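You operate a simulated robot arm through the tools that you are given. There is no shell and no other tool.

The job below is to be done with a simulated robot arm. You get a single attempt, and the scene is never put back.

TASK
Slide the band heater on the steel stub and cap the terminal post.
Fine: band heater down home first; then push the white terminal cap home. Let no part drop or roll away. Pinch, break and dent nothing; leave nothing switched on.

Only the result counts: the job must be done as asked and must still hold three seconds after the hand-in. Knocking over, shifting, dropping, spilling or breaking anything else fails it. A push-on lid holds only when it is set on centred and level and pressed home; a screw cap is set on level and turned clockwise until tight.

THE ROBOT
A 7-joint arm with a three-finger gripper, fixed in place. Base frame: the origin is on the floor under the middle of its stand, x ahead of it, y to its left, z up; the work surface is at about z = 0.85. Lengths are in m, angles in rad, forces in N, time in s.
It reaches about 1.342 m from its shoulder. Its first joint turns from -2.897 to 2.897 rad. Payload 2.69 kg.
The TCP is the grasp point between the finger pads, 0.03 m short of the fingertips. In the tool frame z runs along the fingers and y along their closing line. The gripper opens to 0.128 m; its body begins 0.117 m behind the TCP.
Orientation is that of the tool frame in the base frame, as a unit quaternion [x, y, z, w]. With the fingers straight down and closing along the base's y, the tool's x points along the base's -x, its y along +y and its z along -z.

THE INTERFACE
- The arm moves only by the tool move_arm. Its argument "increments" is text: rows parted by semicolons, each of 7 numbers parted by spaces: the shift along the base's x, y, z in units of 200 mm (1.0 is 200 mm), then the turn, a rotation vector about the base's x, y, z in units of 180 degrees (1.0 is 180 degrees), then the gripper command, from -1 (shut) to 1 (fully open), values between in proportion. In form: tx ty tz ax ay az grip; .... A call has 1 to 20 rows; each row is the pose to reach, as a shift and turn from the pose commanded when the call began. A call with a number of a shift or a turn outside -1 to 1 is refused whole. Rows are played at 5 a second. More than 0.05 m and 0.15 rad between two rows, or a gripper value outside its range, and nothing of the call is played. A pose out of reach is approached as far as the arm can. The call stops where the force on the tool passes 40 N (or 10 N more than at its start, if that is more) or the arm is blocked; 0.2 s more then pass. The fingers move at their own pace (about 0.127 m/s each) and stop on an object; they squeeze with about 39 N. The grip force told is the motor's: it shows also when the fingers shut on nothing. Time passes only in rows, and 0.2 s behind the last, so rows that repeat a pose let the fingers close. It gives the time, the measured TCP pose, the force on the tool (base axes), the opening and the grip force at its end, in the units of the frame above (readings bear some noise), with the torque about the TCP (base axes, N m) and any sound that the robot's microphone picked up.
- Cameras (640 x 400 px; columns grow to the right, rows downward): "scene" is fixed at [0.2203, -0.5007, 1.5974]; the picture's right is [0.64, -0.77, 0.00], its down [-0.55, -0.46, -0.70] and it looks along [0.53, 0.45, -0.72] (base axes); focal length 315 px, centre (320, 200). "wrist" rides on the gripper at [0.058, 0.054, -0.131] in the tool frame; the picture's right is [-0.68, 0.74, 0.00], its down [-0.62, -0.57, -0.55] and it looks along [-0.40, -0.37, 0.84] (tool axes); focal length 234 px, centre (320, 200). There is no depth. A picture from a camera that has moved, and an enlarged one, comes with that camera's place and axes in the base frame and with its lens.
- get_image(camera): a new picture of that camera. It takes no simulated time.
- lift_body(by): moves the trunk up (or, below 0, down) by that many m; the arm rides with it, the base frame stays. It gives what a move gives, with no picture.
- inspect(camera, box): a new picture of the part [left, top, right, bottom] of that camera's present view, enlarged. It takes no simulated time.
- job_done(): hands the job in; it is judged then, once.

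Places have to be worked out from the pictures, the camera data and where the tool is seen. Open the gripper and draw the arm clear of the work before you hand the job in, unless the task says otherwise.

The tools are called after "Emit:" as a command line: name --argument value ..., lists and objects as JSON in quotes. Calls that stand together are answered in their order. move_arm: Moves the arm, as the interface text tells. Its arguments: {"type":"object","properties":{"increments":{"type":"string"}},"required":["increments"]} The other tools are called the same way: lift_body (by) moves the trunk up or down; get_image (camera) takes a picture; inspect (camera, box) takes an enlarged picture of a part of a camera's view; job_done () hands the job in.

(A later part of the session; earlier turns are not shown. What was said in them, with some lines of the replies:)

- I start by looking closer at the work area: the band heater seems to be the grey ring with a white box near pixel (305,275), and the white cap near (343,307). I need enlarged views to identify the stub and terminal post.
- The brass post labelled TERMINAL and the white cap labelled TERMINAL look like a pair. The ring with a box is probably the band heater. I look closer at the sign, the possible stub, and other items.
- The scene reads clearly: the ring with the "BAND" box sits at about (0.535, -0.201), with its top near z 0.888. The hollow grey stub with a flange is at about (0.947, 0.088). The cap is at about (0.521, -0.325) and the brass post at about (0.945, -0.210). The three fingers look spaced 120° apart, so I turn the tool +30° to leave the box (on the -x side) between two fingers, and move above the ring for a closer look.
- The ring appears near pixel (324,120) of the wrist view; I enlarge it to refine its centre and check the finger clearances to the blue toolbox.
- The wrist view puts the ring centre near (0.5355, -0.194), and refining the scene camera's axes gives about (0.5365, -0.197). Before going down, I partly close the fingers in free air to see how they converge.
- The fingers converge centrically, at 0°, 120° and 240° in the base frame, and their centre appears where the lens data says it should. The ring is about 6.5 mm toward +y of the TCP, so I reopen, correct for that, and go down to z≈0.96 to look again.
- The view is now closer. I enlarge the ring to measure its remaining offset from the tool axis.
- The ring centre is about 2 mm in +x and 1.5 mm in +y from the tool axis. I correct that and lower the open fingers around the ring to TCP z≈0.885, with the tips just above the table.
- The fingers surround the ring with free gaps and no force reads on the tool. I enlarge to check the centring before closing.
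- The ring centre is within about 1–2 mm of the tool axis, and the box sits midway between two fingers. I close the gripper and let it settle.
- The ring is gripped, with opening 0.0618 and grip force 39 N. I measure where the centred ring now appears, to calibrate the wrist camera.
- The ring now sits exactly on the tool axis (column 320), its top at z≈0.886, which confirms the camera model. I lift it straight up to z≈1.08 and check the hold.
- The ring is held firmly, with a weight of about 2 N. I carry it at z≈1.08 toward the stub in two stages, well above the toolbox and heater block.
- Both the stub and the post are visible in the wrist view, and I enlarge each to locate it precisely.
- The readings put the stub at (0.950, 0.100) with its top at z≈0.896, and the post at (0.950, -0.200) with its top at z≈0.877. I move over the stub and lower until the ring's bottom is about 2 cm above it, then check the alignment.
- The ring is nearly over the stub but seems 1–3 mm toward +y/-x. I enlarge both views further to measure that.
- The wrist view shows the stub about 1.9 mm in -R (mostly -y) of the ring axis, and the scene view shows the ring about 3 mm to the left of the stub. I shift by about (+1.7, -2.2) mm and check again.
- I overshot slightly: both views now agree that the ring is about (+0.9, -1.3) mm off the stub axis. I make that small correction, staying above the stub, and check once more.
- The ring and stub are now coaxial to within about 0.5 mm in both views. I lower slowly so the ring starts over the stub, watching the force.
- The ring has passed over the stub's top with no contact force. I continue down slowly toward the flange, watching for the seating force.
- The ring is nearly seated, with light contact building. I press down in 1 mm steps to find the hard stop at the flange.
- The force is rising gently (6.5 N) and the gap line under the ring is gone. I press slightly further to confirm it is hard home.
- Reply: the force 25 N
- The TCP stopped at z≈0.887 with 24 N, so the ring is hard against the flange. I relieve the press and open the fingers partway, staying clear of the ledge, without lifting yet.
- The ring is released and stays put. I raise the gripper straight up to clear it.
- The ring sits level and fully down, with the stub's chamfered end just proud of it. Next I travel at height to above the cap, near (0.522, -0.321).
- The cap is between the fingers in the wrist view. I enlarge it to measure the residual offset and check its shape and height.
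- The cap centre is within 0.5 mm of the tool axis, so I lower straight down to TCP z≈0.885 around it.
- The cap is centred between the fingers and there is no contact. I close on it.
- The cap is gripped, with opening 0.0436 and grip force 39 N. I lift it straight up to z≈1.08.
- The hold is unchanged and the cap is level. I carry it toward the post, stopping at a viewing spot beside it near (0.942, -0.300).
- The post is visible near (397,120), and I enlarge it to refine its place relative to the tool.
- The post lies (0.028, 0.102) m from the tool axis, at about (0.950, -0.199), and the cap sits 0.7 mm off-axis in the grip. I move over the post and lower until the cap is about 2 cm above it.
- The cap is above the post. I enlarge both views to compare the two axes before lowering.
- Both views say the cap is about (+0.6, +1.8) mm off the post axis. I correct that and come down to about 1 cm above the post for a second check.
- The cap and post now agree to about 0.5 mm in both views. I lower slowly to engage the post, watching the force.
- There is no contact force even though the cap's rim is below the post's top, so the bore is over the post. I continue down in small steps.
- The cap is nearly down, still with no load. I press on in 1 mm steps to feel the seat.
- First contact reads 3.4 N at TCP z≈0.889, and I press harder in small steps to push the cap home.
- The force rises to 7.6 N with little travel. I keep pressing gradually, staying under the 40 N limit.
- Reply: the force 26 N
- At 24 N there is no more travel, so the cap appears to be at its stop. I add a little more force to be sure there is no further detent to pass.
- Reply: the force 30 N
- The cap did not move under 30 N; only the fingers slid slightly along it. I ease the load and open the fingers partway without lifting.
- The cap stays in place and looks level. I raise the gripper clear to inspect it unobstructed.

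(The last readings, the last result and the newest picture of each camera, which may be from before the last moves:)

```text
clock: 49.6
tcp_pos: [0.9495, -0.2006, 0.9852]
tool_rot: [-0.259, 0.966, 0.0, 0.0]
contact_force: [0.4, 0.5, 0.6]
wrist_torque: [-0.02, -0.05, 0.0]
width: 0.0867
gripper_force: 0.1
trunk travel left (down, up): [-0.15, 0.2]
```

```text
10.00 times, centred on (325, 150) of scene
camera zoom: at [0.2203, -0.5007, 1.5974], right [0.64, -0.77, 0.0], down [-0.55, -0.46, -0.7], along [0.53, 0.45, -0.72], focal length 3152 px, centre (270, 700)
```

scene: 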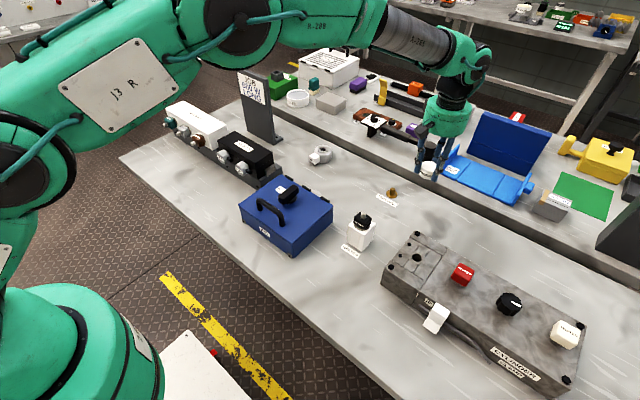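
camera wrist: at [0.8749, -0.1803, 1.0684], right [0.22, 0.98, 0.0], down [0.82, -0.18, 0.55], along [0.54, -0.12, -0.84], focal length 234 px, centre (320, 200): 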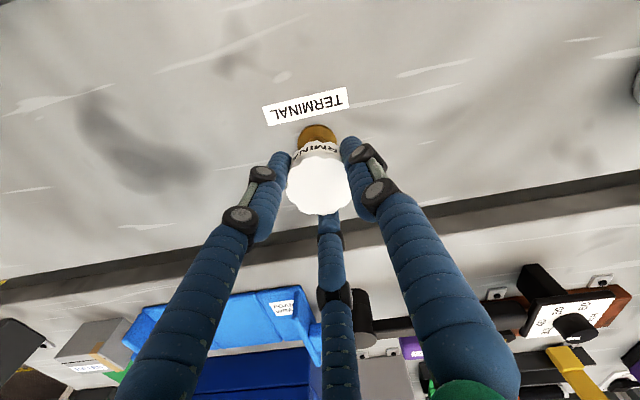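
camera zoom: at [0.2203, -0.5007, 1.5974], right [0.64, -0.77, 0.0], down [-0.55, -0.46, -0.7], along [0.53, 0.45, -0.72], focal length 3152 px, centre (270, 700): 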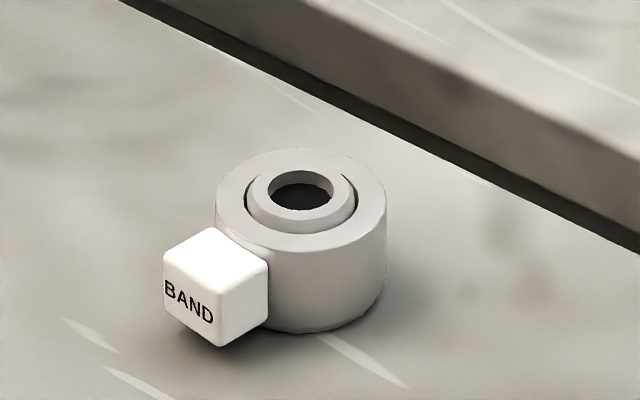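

Both parts look level and seated: the cap's rim works out at z≈0.852, on the flange. For a final check that it is fully home, I close the empty fingers above it so I can press straight down on its centre.

Emit:
move_arm --increments "0 0 0 0 0 0 0; 0 0 0 0 0 0 -0.5; 0 0 0 0 0 0 -1; 0 0 0 0 0 0 -1; 0 0 0 0 0 0 -1"

Emit:
get_image --camera "wrist"

Emit:
inspect --camera "scene" --box '[365, 145, 425, 205]'

```text
clock: 50.8
tcp_pos: [0.9488, -0.2003, 0.9855]
tool_rot: [-0.259, 0.966, 0.0, 0.0]
contact_force: [-0.3, -0.5, 0.8]
wrist_torque: [-0.02, -0.01, -0.03]
width: 0.0022
gripper_force: 31.8
trunk travel left (down, up): [-0.15, 0.2]
```

```text
taken
camera wrist: at [0.8732, -0.1824, 1.1163], right [0.22, 0.98, 0.0], down [0.82, -0.18, 0.55], along [0.54, -0.12, -0.84], focal length 234 px, centre (320, 200)
```

wrist: 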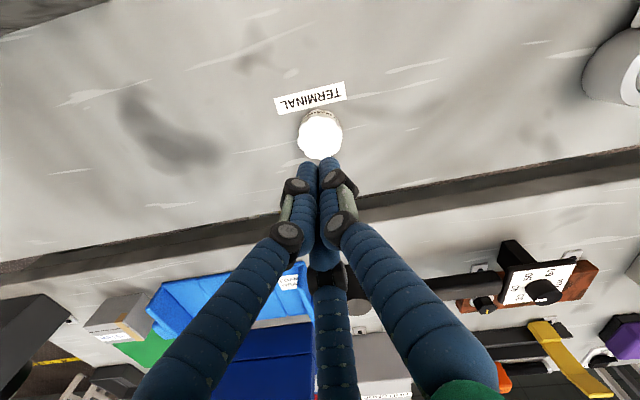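

```text
6.67 times, centred on (395, 175) of scene
camera zoom: at [0.2203, -0.5007, 1.5974], right [0.64, -0.77, 0.0], down [-0.55, -0.46, -0.7], along [0.53, 0.45, -0.72], focal length 2102 px, centre (-180, 367)
```

zoom: 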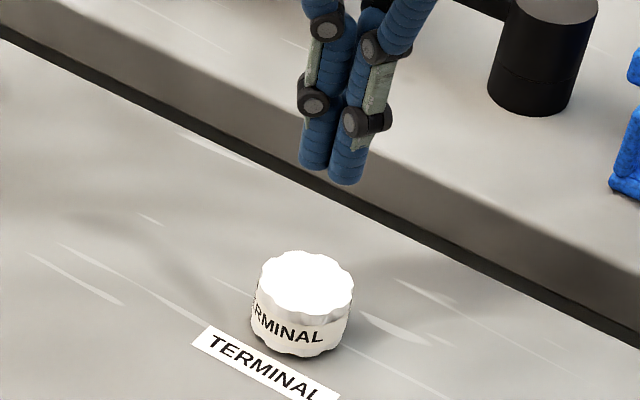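

The closed tips form a compact tripod centred over the cap. I lower to just above the cap's top.

Emit:
move_arm --increments "0 0 -0.1 0 0 0 -1; 0 0 -0.2 0 0 0 -1; 0 0 -0.28 0 0 0 -1; 0 0 -0.32 0 0 0 -1; 0 0 -0.34 0 0 0 -1; 0 0 -0.34 0 0 0 -1"

Emit:
inspect --camera "scene" --box '[365, 155, 425, 205]'

Emit:
get_image --camera "wrist"

```text
clock: 52.2
tcp_pos: [0.9501, -0.2008, 0.9165]
tool_rot: [-0.259, 0.966, 0.001, 0.001]
contact_force: [-0.3, -0.3, -0.6]
wrist_torque: [-0.05, -0.03, 0.0]
width: 0.0022
gripper_force: 31.4
trunk travel left (down, up): [-0.15, 0.2]
```

```text
8.00 times, centred on (395, 180) of scene
camera zoom: at [0.2203, -0.5007, 1.5974], right [0.64, -0.77, 0.0], down [-0.55, -0.46, -0.7], along [0.53, 0.45, -0.72], focal length 2522 px, centre (-280, 360)
```

zoom: 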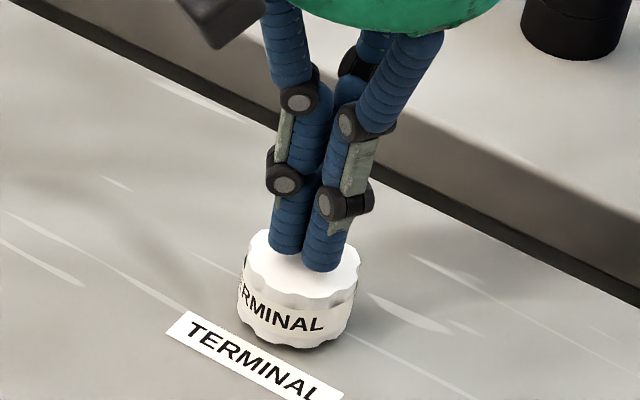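

```text
taken
camera wrist: at [0.8731, -0.1832, 1.0476], right [0.22, 0.98, 0.0], down [0.82, -0.18, 0.55], along [0.54, -0.12, -0.84], focal length 234 px, centre (320, 200)
```

wrist: 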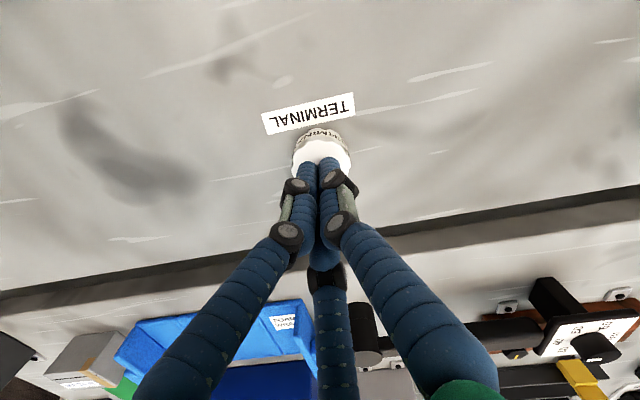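

The tips are just above the cap's centre with no contact yet. I press down in 1 mm steps.

Emit:
move_arm --increments "0 0 -0.01 0 0 0 -1; 0 0 -0.015 0 0 0 -1; 0 0 -0.02 0 0 0 -1; 0 0 -0.025 0 0 0 -1; 0 0 -0.03 0 0 0 -1; 0 0 -0.035 0 0 0 -1; 0 0 -0.035 0 0 0 -1"

Emit:
inspect --camera "scene" --box '[365, 155, 425, 205]'

```text
clock: 53.8
tcp_pos: [0.9485, -0.1996, 0.9095]
tool_rot: [-0.259, 0.966, 0.0, 0.0]
contact_force: [0.0, 0.9, 1.1]
wrist_torque: [-0.02, -0.01, -0.02]
width: 0.006
gripper_force: 31.7
trunk travel left (down, up): [-0.15, 0.2]
```

```text
8.00 times, centred on (395, 180) of scene
camera zoom: at [0.2203, -0.5007, 1.5974], right [0.64, -0.77, 0.0], down [-0.55, -0.46, -0.7], along [0.53, 0.45, -0.72], focal length 2522 px, centre (-280, 360)
```

zoom: 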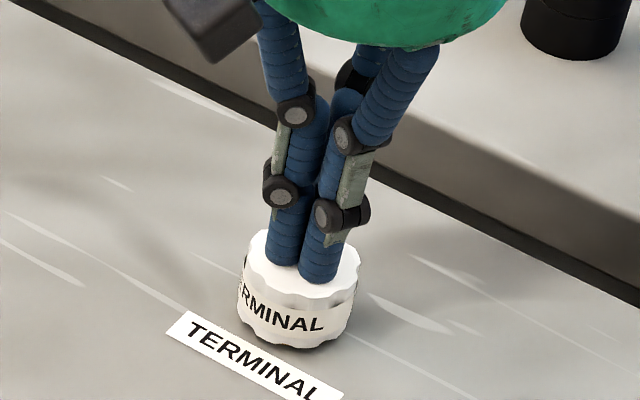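

Contact is just beginning, with the fingers spread by only a few mm. I press a bit further, checking the force.

Emit:
move_arm --increments "0 0 -0.005 0 0 0 -1; 0 0 -0.01 0 0 0 -1; 0 0 -0.01 0 0 0 -1"

Emit:
inspect --camera "scene" --box '[365, 155, 425, 205]'

```text
clock: 54.6
tcp_pos: [0.9498, -0.1995, 0.9083]
tool_rot: [-0.258, 0.966, -0.001, 0.001]
contact_force: [-1.7, -1.0, 10.5]
wrist_torque: [-0.05, 0.03, -0.07]
width: 0.0061
gripper_force: 31.1
trunk travel left (down, up): [-0.15, 0.2]
```

```text
8.00 times, centred on (395, 180) of scene
camera zoom: at [0.2203, -0.5007, 1.5974], right [0.64, -0.77, 0.0], down [-0.55, -0.46, -0.7], along [0.53, 0.45, -0.72], focal length 2522 px, centre (-280, 360)
```

zoom: 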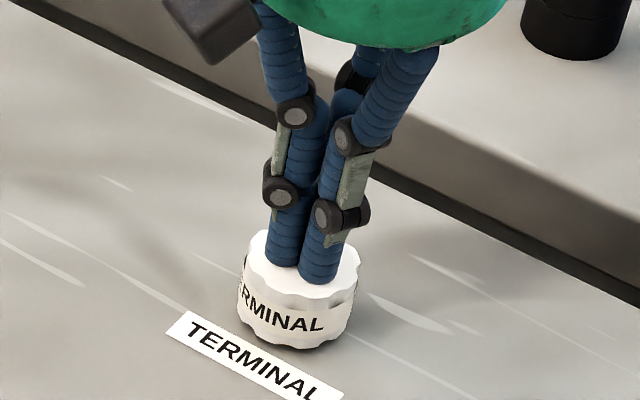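

Pressing reads 10.5 N and the cap stays fixed. I continue to about 35 N, watching for any further travel.

Emit:
move_arm --increments "0 0 -0.004 0 0 0 -1; 0 0 -0.008 0 0 0 -1; 0 0 -0.011 0 0 0 -1; 0 0 -0.011 0 0 0 -1"

Emit:
inspect --camera "scene" --box '[365, 155, 425, 205]'

```text
clock: 55.6
tcp_pos: [0.9489, -0.2006, 0.9096]
tool_rot: [-0.259, 0.966, -0.001, 0.002]
contact_force: [-0.2, -3.1, 25.5]
wrist_torque: [-0.07, 0.07, -0.01]
width: 0.0063
gripper_force: 31.3
trunk travel left (down, up): [-0.15, 0.2]
```

```text
8.00 times, centred on (395, 180) of scene
camera zoom: at [0.2203, -0.5007, 1.5974], right [0.64, -0.77, 0.0], down [-0.55, -0.46, -0.7], along [0.53, 0.45, -0.72], focal length 2522 px, centre (-280, 360)
```

zoom: 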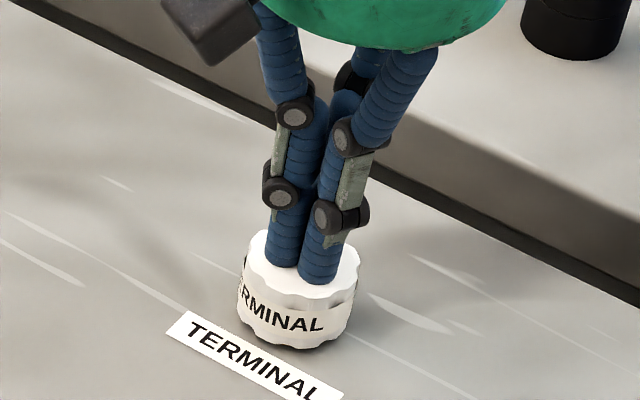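

The force is 25.5 N with no further travel. I take one last small step to about 33 N, after which I'll back off.

Emit:
move_arm --increments "0 0 -0.003 0 0 0 -1; 0 0 -0.006 0 0 0 -1; 0 0 -0.006 0 0 0 -1"

Emit:
inspect --camera "scene" --box '[365, 155, 425, 205]'

```text
clock: 56.6
tcp_pos: [0.9531, -0.202, 0.9095]
tool_rot: [-0.259, 0.966, -0.002, 0.003]
contact_force: [3.0, -0.8, 8.7]
wrist_torque: [0.0, -0.06, 0.01]
width: 0.0062
gripper_force: 31.7
trunk travel left (down, up): [-0.15, 0.2]
stopped in row 3: the force on the tool passed its limit at 41 N (the readings are from after the stop); the commanded pose is now the measured one
```

```text
8.00 times, centred on (395, 180) of scene
camera zoom: at [0.2203, -0.5007, 1.5974], right [0.64, -0.77, 0.0], down [-0.55, -0.46, -0.7], along [0.53, 0.45, -0.72], focal length 2522 px, centre (-280, 360)
```

zoom: 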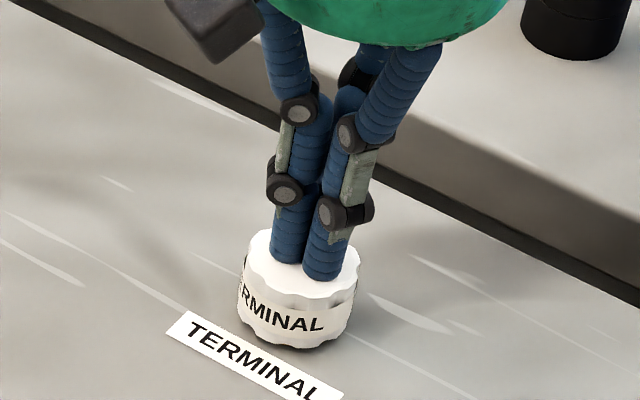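

The press reached 41 N without the cap giving any further, so it is hard home. I lift straight up off the cap and then look at everything.

Emit:
move_arm --increments "0 0 0.02 0 0 0 -1; 0 0 0.1 0 0 0 -1; 0 0 0.25 0 0 0 -1; 0 0 0.45 0 0 0 -1; 0 0 0.65 0 0 0 -1; 0 0 0.85 0 0 0 -1; 0 0 0.85 0 0 0 -1"

Emit:
inspect --camera "scene" --box '[375, 175, 410, 205]'

Emit:
get_image --camera "wrist"

Emit:
get_image --camera "scene"

```text
clock: 58.2
tcp_pos: [0.9533, -0.201, 1.0796]
tool_rot: [-0.26, 0.966, 0.0, 0.001]
contact_force: [0.1, 0.5, 0.9]
wrist_torque: [0.02, -0.02, 0.01]
width: 0.002
gripper_force: 31.1
trunk travel left (down, up): [-0.15, 0.2]
```

```text
13.33 times, centred on (392, 190) of scene
camera zoom: at [0.2203, -0.5007, 1.5974], right [0.64, -0.77, 0.0], down [-0.55, -0.46, -0.7], along [0.53, 0.45, -0.72], focal length 4203 px, centre (-647, 333)
```

zoom: 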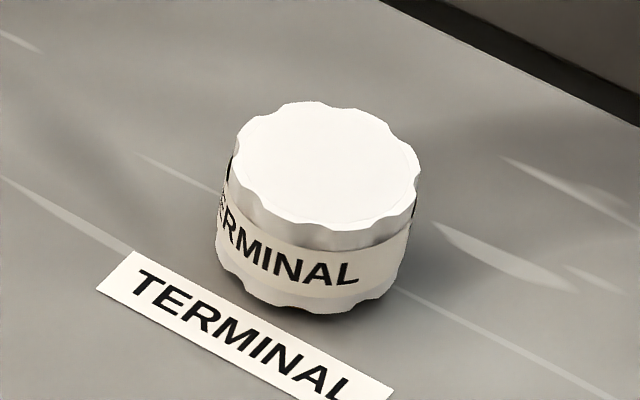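

```text
taken
camera wrist: at [0.8746, -0.1834, 1.2101], right [0.22, 0.98, 0.0], down [0.81, -0.18, 0.55], along [0.54, -0.12, -0.83], focal length 234 px, centre (320, 200)
```

wrist: 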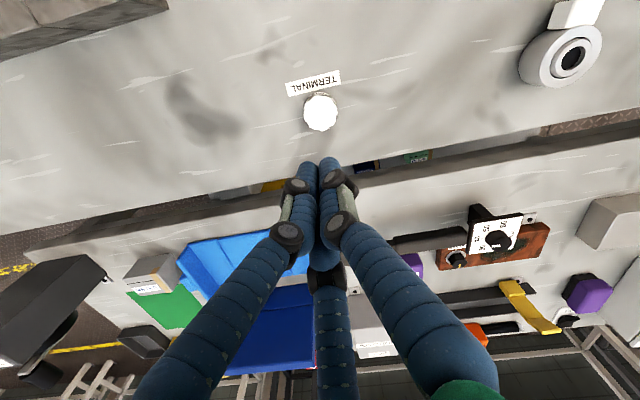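

```text
taken
```

scene: 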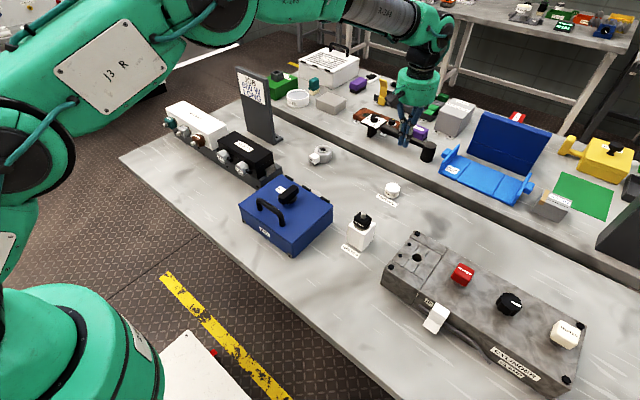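

The cap is in exactly the same place after the press, and nothing else has moved. I now open the gripper and draw the arm up and back, clear of the work.

Emit:
move_arm --increments "0 0 0.2 0 0 0 -1; 0 0 0.4 0 0 0 -0.5; 0 0 0.6 0 0 0 0.2; -0.15 0.02 0.7 0 0 0 1; -0.35 0.05 0.75 0 0 0 1; -0.55 0.1 0.75 0 0 0 1; -0.75 0.15 0.75 0 0 0 1; -0.95 0.2 0.75 0 0 0 1; -1 0.2 0.75 0 0 0 1"

Emit:
move_arm --increments "-0.2 0.04 0 0 0 0 1; -0.4 0.08 0 0 0 0 1; -0.6 0.12 0 0 0 0 1; -0.8 0.16 0 0 0 0 1; -0.8 0.16 0 0 0 0 1; -0.8 0.16 0 0 0 0 1"

Emit:
get_image --camera "scene"

Emit:
inspect --camera "scene" --box '[300, 130, 420, 210]'

Emit:
inspect --camera "scene" --box '[230, 60, 300, 130]'

```text
clock: 60.2
tcp_pos: [0.7489, -0.1609, 1.2271]
tool_rot: [-0.258, 0.966, -0.001, 0.002]
contact_force: [0.1, -0.1, 0.0]
wrist_torque: [-0.05, -0.02, -0.03]
width: 0.1278
gripper_force: 0.1
trunk travel left (down, up): [-0.15, 0.2]
```

```text
clock: 61.6
tcp_pos: [0.5886, -0.1278, 1.2249]
tool_rot: [-0.259, 0.966, -0.001, 0.001]
contact_force: [0.3, -0.2, 0.4]
wrist_torque: [0.01, 0.03, 0.02]
width: 0.1278
gripper_force: 0.0
trunk travel left (down, up): [-0.15, 0.2]
```

```text
taken
```

scene: 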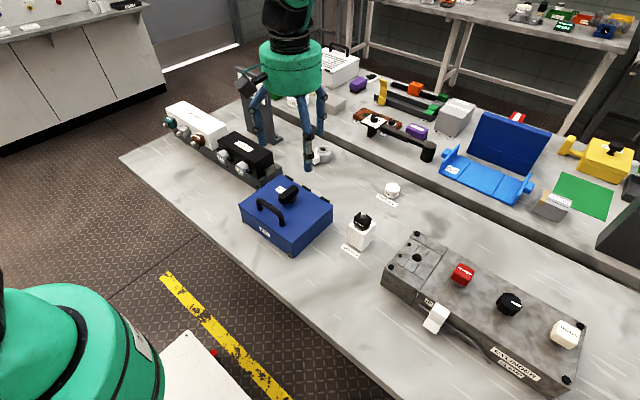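

```text
5.00 times, centred on (360, 170) of scene
camera zoom: at [0.2203, -0.5007, 1.5974], right [0.64, -0.77, 0.0], down [-0.55, -0.46, -0.7], along [0.53, 0.45, -0.72], focal length 1576 px, centre (120, 350)
```

zoom: 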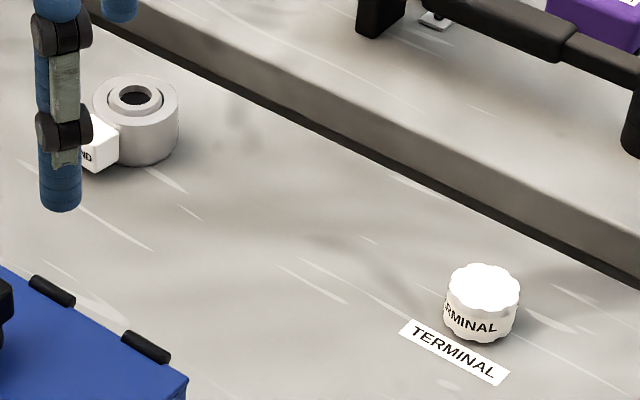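

```text
5.71 times, centred on (265, 95) of scene
camera zoom: at [0.2203, -0.5007, 1.5974], right [0.64, -0.77, 0.0], down [-0.55, -0.46, -0.7], along [0.53, 0.45, -0.72], focal length 1801 px, centre (634, 800)
```

zoom: 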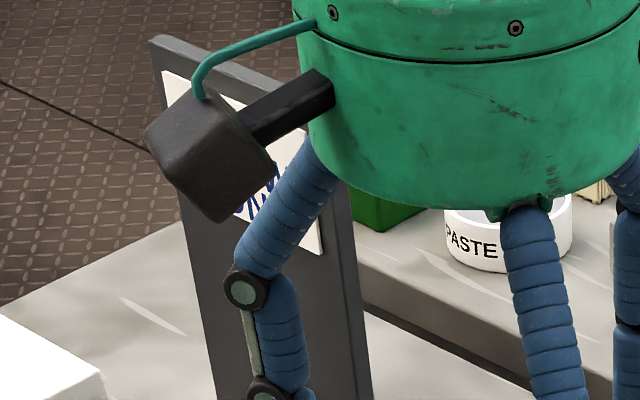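

The band heater is fully down on the stub, the white cap is level and home on the terminal post, and nothing else was disturbed. The gripper is open and clear, so I hand the job in.

Emit:
job_done

```text
The job is handed in.
```

I slid the band heater onto the steel stub first, then pushed the white terminal cap onto the terminal post, and handed the job in.

- **Band heater:** It went down until it met the flange and stopped, with about 24 N of downward force. It stayed level and in place after I let go.
- **Terminal cap:** It went onto the post centred and level. I pressed it down to about 30 N while gripping it. I then pressed from above with the fingers closed. That last press ran to 41 N, where the arm's force limit stopped it. The cap moved no further and looked unchanged afterwards. I heard no click, so I judged it home by its hard stop and its height.

In the last pictures nothing was dropped, shifted or knocked, and I switched nothing on. I opened the gripper and drew the arm clear before handing in.
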